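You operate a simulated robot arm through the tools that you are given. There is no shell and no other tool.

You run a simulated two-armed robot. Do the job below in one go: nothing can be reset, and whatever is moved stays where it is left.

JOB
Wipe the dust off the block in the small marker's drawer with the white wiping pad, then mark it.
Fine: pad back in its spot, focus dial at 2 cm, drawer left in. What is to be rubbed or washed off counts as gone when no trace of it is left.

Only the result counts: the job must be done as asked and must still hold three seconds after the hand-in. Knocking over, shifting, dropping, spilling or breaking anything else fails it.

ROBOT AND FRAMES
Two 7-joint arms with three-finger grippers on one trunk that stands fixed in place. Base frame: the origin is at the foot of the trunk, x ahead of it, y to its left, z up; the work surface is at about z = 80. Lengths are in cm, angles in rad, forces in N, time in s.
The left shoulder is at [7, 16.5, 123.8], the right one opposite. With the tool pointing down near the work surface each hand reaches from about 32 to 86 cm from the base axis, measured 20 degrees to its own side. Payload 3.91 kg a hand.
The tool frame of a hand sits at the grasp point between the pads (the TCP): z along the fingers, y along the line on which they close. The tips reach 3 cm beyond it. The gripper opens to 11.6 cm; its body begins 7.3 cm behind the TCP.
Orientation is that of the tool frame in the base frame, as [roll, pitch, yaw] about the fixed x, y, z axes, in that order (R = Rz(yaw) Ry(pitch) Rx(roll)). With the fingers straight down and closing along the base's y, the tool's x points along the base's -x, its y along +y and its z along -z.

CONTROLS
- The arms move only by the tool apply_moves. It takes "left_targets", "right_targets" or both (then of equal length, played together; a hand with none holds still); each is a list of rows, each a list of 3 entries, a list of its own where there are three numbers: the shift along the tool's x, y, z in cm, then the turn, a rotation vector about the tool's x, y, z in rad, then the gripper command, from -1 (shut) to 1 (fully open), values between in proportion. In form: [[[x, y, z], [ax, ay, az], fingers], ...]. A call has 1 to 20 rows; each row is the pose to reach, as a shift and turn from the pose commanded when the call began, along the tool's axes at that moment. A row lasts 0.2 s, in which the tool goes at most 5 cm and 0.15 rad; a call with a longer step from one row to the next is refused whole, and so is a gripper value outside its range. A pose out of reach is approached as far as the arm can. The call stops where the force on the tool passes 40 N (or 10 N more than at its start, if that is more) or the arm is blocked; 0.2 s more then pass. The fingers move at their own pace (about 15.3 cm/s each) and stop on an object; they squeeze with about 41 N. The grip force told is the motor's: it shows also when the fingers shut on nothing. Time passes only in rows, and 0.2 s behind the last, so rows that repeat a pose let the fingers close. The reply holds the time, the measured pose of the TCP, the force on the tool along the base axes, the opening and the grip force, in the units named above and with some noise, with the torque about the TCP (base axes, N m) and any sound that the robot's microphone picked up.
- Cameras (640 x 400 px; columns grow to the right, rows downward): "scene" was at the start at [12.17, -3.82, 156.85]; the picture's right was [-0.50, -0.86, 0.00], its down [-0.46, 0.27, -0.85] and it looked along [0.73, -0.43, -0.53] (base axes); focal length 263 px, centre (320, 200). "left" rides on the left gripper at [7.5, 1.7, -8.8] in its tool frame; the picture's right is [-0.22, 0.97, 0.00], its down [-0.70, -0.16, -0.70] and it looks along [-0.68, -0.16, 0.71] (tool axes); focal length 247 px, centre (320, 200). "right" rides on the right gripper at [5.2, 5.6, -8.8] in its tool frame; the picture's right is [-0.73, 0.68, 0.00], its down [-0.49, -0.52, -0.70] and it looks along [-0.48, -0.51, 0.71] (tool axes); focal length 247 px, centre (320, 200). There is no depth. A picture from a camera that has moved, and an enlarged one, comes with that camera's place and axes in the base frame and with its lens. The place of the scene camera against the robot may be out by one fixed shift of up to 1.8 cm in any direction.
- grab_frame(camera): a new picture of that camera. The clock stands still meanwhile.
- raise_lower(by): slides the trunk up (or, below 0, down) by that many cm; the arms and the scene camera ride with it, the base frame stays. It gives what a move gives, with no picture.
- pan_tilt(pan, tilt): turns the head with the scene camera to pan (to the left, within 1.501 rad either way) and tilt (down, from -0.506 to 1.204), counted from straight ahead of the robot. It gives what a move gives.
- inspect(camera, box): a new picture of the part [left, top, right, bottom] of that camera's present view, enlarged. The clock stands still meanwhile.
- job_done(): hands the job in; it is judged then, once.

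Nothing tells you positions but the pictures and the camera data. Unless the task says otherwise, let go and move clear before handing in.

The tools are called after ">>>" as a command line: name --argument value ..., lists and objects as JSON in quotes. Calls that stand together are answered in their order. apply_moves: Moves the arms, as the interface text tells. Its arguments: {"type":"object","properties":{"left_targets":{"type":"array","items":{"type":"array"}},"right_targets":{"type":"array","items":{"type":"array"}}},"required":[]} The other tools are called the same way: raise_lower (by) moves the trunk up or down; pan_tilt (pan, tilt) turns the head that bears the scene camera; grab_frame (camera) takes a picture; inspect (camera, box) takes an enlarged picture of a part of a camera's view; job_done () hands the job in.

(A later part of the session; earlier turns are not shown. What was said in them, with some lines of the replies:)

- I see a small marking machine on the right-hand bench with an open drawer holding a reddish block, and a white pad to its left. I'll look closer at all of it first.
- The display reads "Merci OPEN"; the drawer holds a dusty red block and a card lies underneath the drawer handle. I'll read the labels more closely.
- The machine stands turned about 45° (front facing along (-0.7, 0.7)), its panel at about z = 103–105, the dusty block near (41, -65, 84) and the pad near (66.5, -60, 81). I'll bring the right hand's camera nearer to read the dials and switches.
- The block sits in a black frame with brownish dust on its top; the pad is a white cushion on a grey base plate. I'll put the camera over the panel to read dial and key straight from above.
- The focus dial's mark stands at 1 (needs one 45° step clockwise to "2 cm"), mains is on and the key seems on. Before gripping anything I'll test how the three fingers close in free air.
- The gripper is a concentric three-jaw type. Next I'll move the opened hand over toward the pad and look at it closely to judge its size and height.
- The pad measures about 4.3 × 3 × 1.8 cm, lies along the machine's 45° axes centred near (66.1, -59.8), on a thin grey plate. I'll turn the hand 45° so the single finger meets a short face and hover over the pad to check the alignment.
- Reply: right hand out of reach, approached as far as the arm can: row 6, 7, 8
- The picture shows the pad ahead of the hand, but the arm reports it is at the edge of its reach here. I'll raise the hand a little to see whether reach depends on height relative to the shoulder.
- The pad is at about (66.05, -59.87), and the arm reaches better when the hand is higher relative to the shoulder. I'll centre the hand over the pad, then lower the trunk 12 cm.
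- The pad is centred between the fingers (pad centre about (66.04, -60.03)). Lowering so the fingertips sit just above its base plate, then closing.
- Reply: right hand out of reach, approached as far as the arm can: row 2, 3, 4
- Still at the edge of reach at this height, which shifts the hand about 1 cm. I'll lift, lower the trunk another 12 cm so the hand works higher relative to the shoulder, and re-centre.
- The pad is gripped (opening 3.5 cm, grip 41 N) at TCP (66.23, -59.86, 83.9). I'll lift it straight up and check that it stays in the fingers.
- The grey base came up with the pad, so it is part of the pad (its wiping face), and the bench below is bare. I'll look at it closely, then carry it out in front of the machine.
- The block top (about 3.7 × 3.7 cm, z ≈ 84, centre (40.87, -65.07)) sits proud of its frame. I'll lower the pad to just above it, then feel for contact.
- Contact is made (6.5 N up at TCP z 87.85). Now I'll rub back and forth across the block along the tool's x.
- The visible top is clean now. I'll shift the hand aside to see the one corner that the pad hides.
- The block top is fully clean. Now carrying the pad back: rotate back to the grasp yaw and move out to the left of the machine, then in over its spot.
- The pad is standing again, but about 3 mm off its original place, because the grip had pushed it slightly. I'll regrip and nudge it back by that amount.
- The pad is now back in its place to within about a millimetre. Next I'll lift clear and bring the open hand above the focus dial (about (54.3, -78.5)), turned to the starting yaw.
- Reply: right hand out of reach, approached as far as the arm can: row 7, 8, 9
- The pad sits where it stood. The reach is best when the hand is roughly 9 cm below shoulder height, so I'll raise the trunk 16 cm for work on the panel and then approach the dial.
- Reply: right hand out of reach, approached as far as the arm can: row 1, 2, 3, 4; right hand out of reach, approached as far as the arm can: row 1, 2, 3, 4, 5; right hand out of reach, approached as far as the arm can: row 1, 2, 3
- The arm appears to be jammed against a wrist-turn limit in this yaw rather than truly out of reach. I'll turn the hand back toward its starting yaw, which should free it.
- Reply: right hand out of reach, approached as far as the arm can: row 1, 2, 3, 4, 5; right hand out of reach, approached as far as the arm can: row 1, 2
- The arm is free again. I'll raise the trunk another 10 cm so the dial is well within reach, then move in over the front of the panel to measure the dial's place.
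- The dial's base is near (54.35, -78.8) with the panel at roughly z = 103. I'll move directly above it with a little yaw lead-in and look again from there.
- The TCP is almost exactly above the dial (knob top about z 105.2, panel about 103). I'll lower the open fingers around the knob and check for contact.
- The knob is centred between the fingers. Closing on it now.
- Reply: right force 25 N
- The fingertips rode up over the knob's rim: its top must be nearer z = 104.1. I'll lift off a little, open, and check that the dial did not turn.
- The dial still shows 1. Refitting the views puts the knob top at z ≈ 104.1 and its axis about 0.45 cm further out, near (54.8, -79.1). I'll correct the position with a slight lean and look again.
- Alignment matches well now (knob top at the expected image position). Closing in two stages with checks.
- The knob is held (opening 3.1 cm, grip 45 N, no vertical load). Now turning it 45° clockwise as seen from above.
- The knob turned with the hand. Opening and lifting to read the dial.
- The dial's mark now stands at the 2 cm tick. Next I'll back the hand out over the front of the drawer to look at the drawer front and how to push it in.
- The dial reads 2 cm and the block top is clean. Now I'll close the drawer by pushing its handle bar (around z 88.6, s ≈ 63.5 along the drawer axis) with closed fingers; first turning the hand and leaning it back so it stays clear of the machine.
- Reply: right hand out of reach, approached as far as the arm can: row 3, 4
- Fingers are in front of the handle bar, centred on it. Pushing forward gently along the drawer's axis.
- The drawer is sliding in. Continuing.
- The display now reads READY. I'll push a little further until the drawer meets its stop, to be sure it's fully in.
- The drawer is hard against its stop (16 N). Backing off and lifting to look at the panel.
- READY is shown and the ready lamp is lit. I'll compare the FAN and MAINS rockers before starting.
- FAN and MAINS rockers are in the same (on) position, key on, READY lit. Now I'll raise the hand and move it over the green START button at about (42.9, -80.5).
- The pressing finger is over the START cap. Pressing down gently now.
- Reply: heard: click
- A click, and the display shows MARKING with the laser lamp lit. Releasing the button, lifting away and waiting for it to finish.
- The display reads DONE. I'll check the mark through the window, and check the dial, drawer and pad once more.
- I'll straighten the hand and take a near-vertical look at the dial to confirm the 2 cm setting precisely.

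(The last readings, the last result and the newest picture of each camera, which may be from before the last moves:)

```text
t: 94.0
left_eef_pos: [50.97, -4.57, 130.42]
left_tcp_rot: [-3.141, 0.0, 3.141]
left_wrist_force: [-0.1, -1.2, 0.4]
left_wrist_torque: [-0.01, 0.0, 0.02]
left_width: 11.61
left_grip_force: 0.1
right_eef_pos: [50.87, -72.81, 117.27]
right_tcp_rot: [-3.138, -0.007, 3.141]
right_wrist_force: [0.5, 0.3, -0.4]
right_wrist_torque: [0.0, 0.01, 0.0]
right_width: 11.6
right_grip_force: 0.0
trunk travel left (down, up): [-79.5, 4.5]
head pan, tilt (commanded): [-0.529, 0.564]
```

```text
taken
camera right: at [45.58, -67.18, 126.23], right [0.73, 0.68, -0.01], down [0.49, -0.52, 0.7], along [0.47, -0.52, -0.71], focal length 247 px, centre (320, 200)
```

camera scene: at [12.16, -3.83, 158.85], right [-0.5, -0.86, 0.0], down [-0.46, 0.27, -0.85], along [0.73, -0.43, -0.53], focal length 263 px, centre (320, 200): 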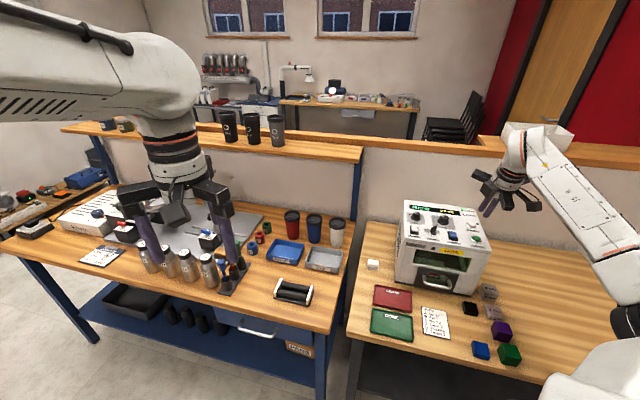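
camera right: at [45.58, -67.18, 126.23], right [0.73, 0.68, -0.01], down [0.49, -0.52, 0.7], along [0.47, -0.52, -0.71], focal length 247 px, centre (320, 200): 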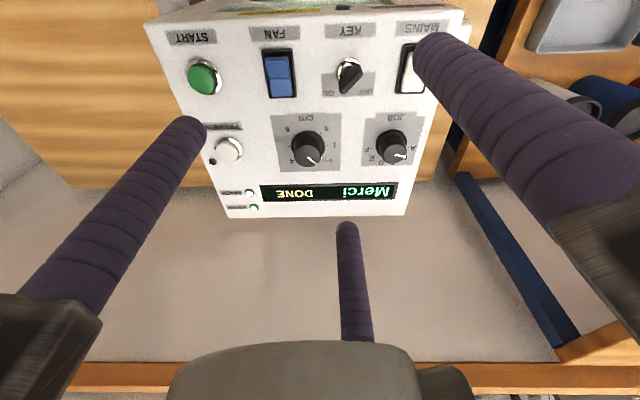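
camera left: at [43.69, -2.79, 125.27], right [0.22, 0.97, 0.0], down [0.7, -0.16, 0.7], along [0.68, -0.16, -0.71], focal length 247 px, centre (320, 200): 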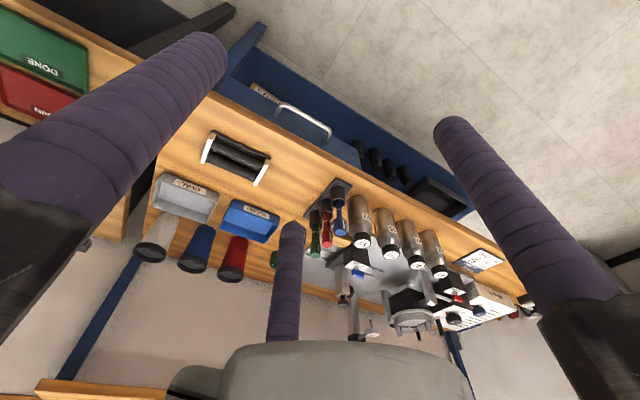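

>>> inspect --camera "right" --box '[268, 110, 348, 175]'

>>> inspect --camera "right" --box '[215, 0, 375, 60]'

```text
6.15 times, centred on (308, 142) of right
camera zoom: at [45.58, -67.18, 126.23], right [0.73, 0.68, -0.01], down [0.49, -0.52, 0.7], along [0.47, -0.52, -0.71], focal length 1520 px, centre (394, 554)
```

zoom: 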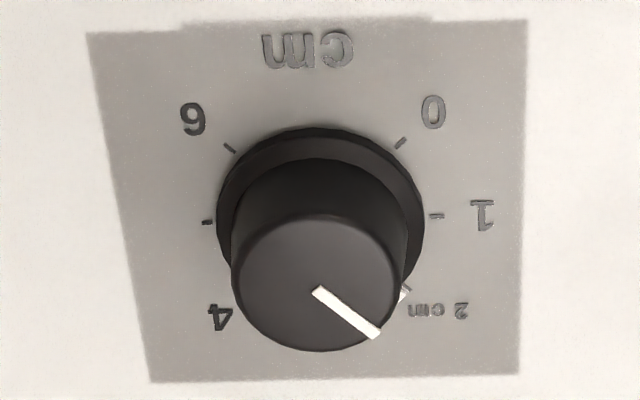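

```text
4.00 times, centred on (295, 30) of right
camera zoom: at [45.58, -67.18, 126.23], right [0.73, 0.68, -0.01], down [0.49, -0.52, 0.7], along [0.47, -0.52, -0.71], focal length 988 px, centre (420, 880)
```

zoom: 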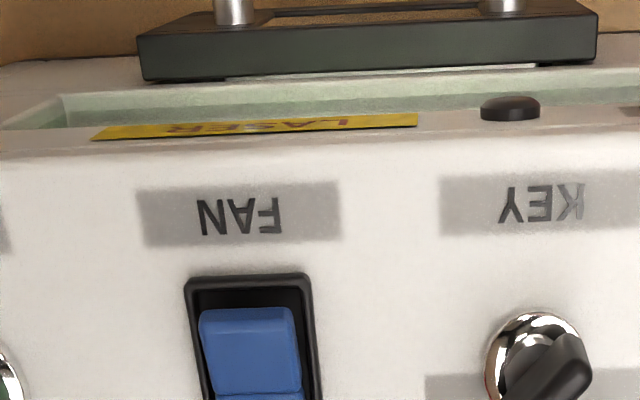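

The pointer sits right on the 2 cm tick. I'll make one last check of the mark through the front window.

>>> apply_moves --right_targets '[[[2.7, 2, 0], [0, 0, 0], 1], [[5.4, 4, 2], [0, 0, 0], 1], [[8.13, 6.01, 5], [0, 0, 0], 1], [[8.13, 6.01, 8], [0, 0, 0], 1], [[8.13, 6.01, 8], [0, 0, 0], 1]]'

>>> grab_frame --camera "right"

>>> inspect --camera "right" --box '[240, 60, 400, 180]'

```text
t: 95.2
left_eef_pos: [51.12, -4.58, 130.61]
left_tcp_rot: [3.141, 0.001, -3.141]
left_wrist_force: [0.5, -0.5, -0.9]
left_wrist_torque: [-0.01, 0.01, 0.0]
left_width: 11.62
left_grip_force: 0.0
right_eef_pos: [42.67, -66.7, 109.48]
right_tcp_rot: [-3.135, -0.007, -3.14]
right_wrist_force: [-0.1, 0.2, 0.3]
right_wrist_torque: [0.01, -0.01, 0.0]
right_width: 11.58
right_grip_force: 0.0
trunk travel left (down, up): [-79.5, 4.5]
head pan, tilt (commanded): [-0.529, 0.564]
```

```text
taken
camera right: at [37.4, -61.2, 118.43], right [0.73, 0.68, -0.01], down [0.49, -0.52, 0.7], along [0.47, -0.52, -0.71], focal length 247 px, centre (320, 200)
```

right: 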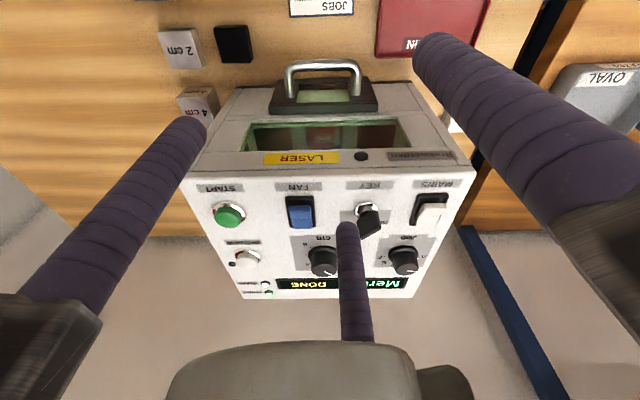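

```text
3.33 times, centred on (320, 120) of right
camera zoom: at [37.4, -61.2, 118.43], right [0.73, 0.68, -0.01], down [0.49, -0.52, 0.7], along [0.47, -0.52, -0.71], focal length 823 px, centre (320, 467)
```

zoom: 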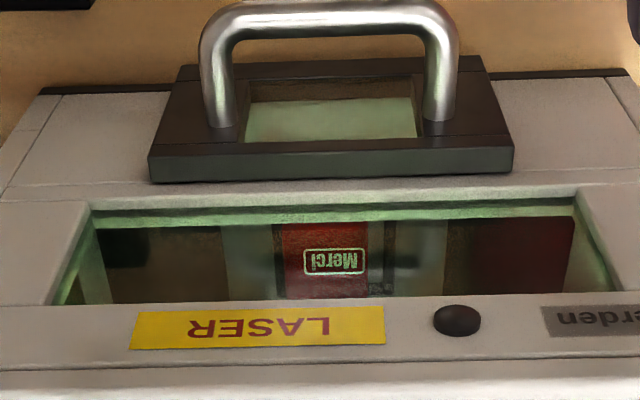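

The block carries a crisp "Merci" mark. Moving the hand clear and taking a last overview.

>>> apply_moves --right_targets '[[[0, 0, -4], [0, 0, 0], 1], [[1, 1.5, -8], [0, 0, 0], 1], [[3, 4, -12], [0, 0, 0], 1], [[4, 5, -16], [0, 0, 0], 1], [[4, 5, -16], [0, 0, 0], 1]]'

>>> grab_frame --camera "scene"

>>> inspect --camera "scene" --box '[340, 190, 540, 370]'

```text
refused: row 3 steps farther than a row can; nothing moved
```

```text
taken
camera scene: at [12.17, -3.81, 158.85], right [-0.5, -0.86, 0.0], down [-0.46, 0.27, -0.85], along [0.73, -0.43, -0.53], focal length 263 px, centre (320, 200)
```

scene: 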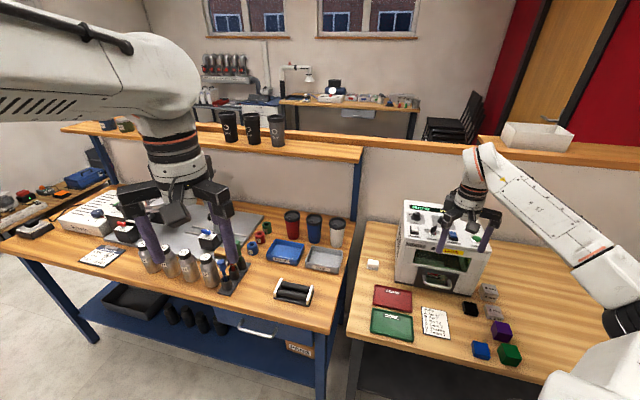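

```text
2.22 times, centred on (440, 280) of scene
camera zoom: at [12.17, -3.81, 158.85], right [-0.5, -0.86, 0.0], down [-0.46, 0.27, -0.85], along [0.73, -0.43, -0.53], focal length 584 px, centre (53, 22)
```

zoom: 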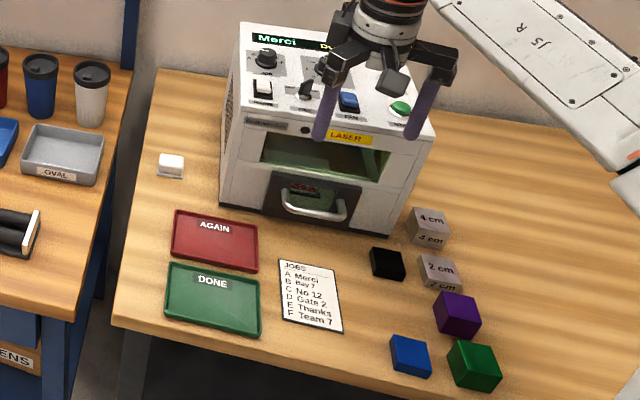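

The last lift was refused because one step was too long; all else stands as it should. I'll lift clear with shorter steps.

>>> apply_moves --right_targets '[[[0, 0, -3.5], [0, 0, 0], 1], [[0.5, 0.7, -7], [0, 0, 0], 1], [[1.5, 2, -10.5], [0, 0, 0], 1], [[2.5, 3.5, -13.5], [0, 0, 0], 1], [[3.5, 5, -16], [0, 0, 0], 1], [[3.5, 5, -16], [0, 0, 0], 1]]'

>>> inspect --camera "scene" --box '[340, 190, 540, 370]'

>>> grab_frame --camera "right"

```text
t: 96.8
left_eef_pos: [51.1, -4.38, 130.64]
left_tcp_rot: [-3.139, 0.001, -3.141]
left_wrist_force: [-0.2, -0.7, 0.2]
left_wrist_torque: [0.01, -0.02, 0.01]
left_width: 11.6
left_grip_force: 0.0
right_eef_pos: [38.06, -61.89, 132.79]
right_tcp_rot: [3.111, 0.266, 3.133]
right_wrist_force: [0.5, -0.2, 0.7]
right_wrist_torque: [-0.01, 0.01, -0.01]
right_width: 11.6
right_grip_force: 0.1
trunk travel left (down, up): [-79.5, 4.5]
head pan, tilt (commanded): [-0.529, 0.564]
stopped in row 6 (right hand): the arm was blocked; the commanded pose is now the measured one
```

```text
2.22 times, centred on (440, 280) of scene
camera zoom: at [12.11, -3.7, 158.86], right [-0.5, -0.86, 0.0], down [-0.46, 0.27, -0.85], along [0.73, -0.43, -0.53], focal length 584 px, centre (53, 22)
```

zoom: 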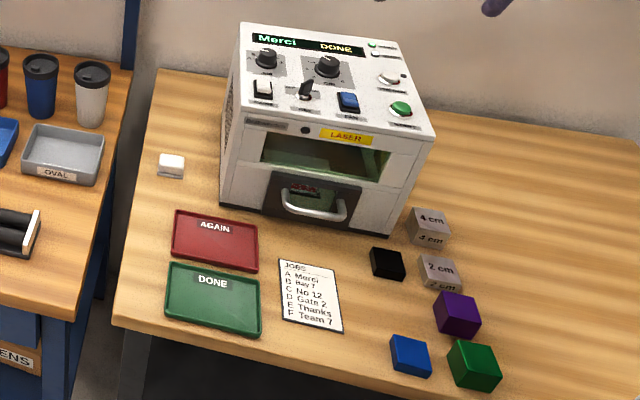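

```text
taken
camera right: at [30.57, -56.6, 140.25], right [0.71, 0.67, 0.21], down [0.29, -0.55, 0.79], along [0.65, -0.5, -0.58], focal length 247 px, centre (320, 200)
```

right: 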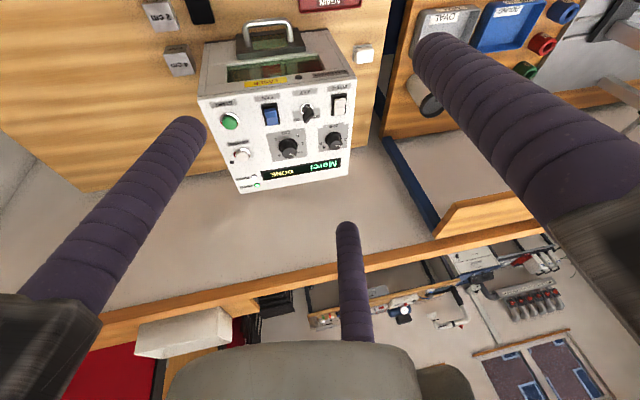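

The arm reports a block during the lift; the bench looks untouched. I'll look at the whole scene to see what it touched.

>>> grab_frame --camera "scene"

>>> pan_tilt --pan -1.1 --tilt 0.35

>>> grab_frame --camera "scene"

```text
taken
camera scene: at [12.11, -3.7, 158.86], right [-0.5, -0.86, 0.0], down [-0.46, 0.27, -0.85], along [0.73, -0.43, -0.53], focal length 263 px, centre (320, 200)
```

scene: 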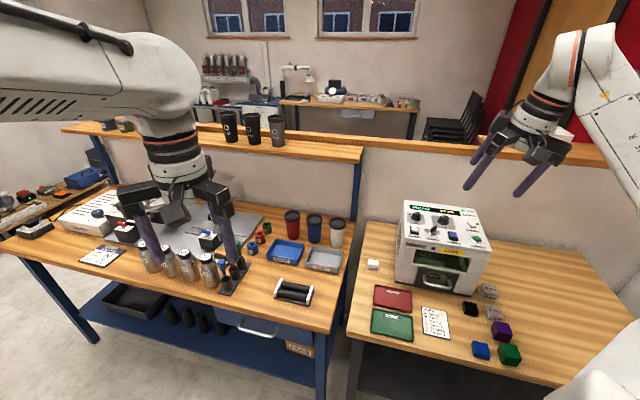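

```text
t: 97.7
left_eef_pos: [51.04, -4.56, 130.56]
left_tcp_rot: [3.141, 0.0, -3.141]
left_wrist_force: [-0.4, 0.0, -0.1]
left_wrist_torque: [-0.02, 0.01, -0.03]
left_width: 11.59
left_grip_force: 0.1
right_eef_pos: [38.02, -62.02, 132.76]
right_tcp_rot: [3.11, 0.266, 3.132]
right_wrist_force: [0.4, 0.1, 0.4]
right_wrist_torque: [-0.02, 0.01, -0.02]
right_width: 11.63
right_grip_force: 0.0
trunk travel left (down, up): [-79.5, 4.5]
head pan, tilt (commanded): [-1.1, 0.351]
```

```text
taken
camera scene: at [8.67, -7.6, 160.8], right [-0.89, -0.45, 0.0], down [-0.16, 0.31, -0.94], along [0.43, -0.84, -0.34], focal length 263 px, centre (320, 200)
```

scene: 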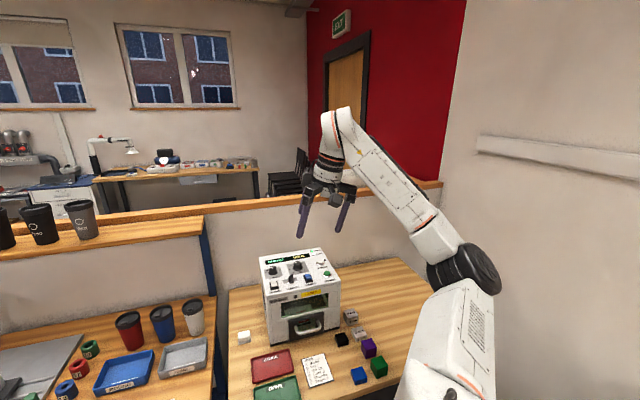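

Nothing was touched: the arm only folded against its own limit, and bench, shelf and box stand as before. The block is clean and marked, the pad is back, the dial is at 2 cm, the drawer is in and the hand is clear, so I hand the job in.

>>> job_done

```text
The job is handed in.
```

The job is done and handed in. The block in the marker's drawer is wiped clean and now carries a crisp "Merci" mark, the job the marker's dial was already set to. I checked the block top for dust before closing the drawer, and the mark through the front window after the run.

- **Pad:** back in its spot, to within about 1 mm by the camera pictures.
- **Focus dial:** turned from 1 to the 2 cm tick before marking.
- **Drawer:** pushed in until it met its stop, and left in.
- **Marking run:** the display went from READY to MARKING to DONE after one press of START.

Two things did not go to plan, with no visible effect on the result:

- **Knob:** on the first try the fingers slipped onto the top of the focus knob. The dial did not turn.
- **Final lift:** the right arm reported itself blocked as it moved clear. The hand felt no force, and nothing on the bench looked moved.
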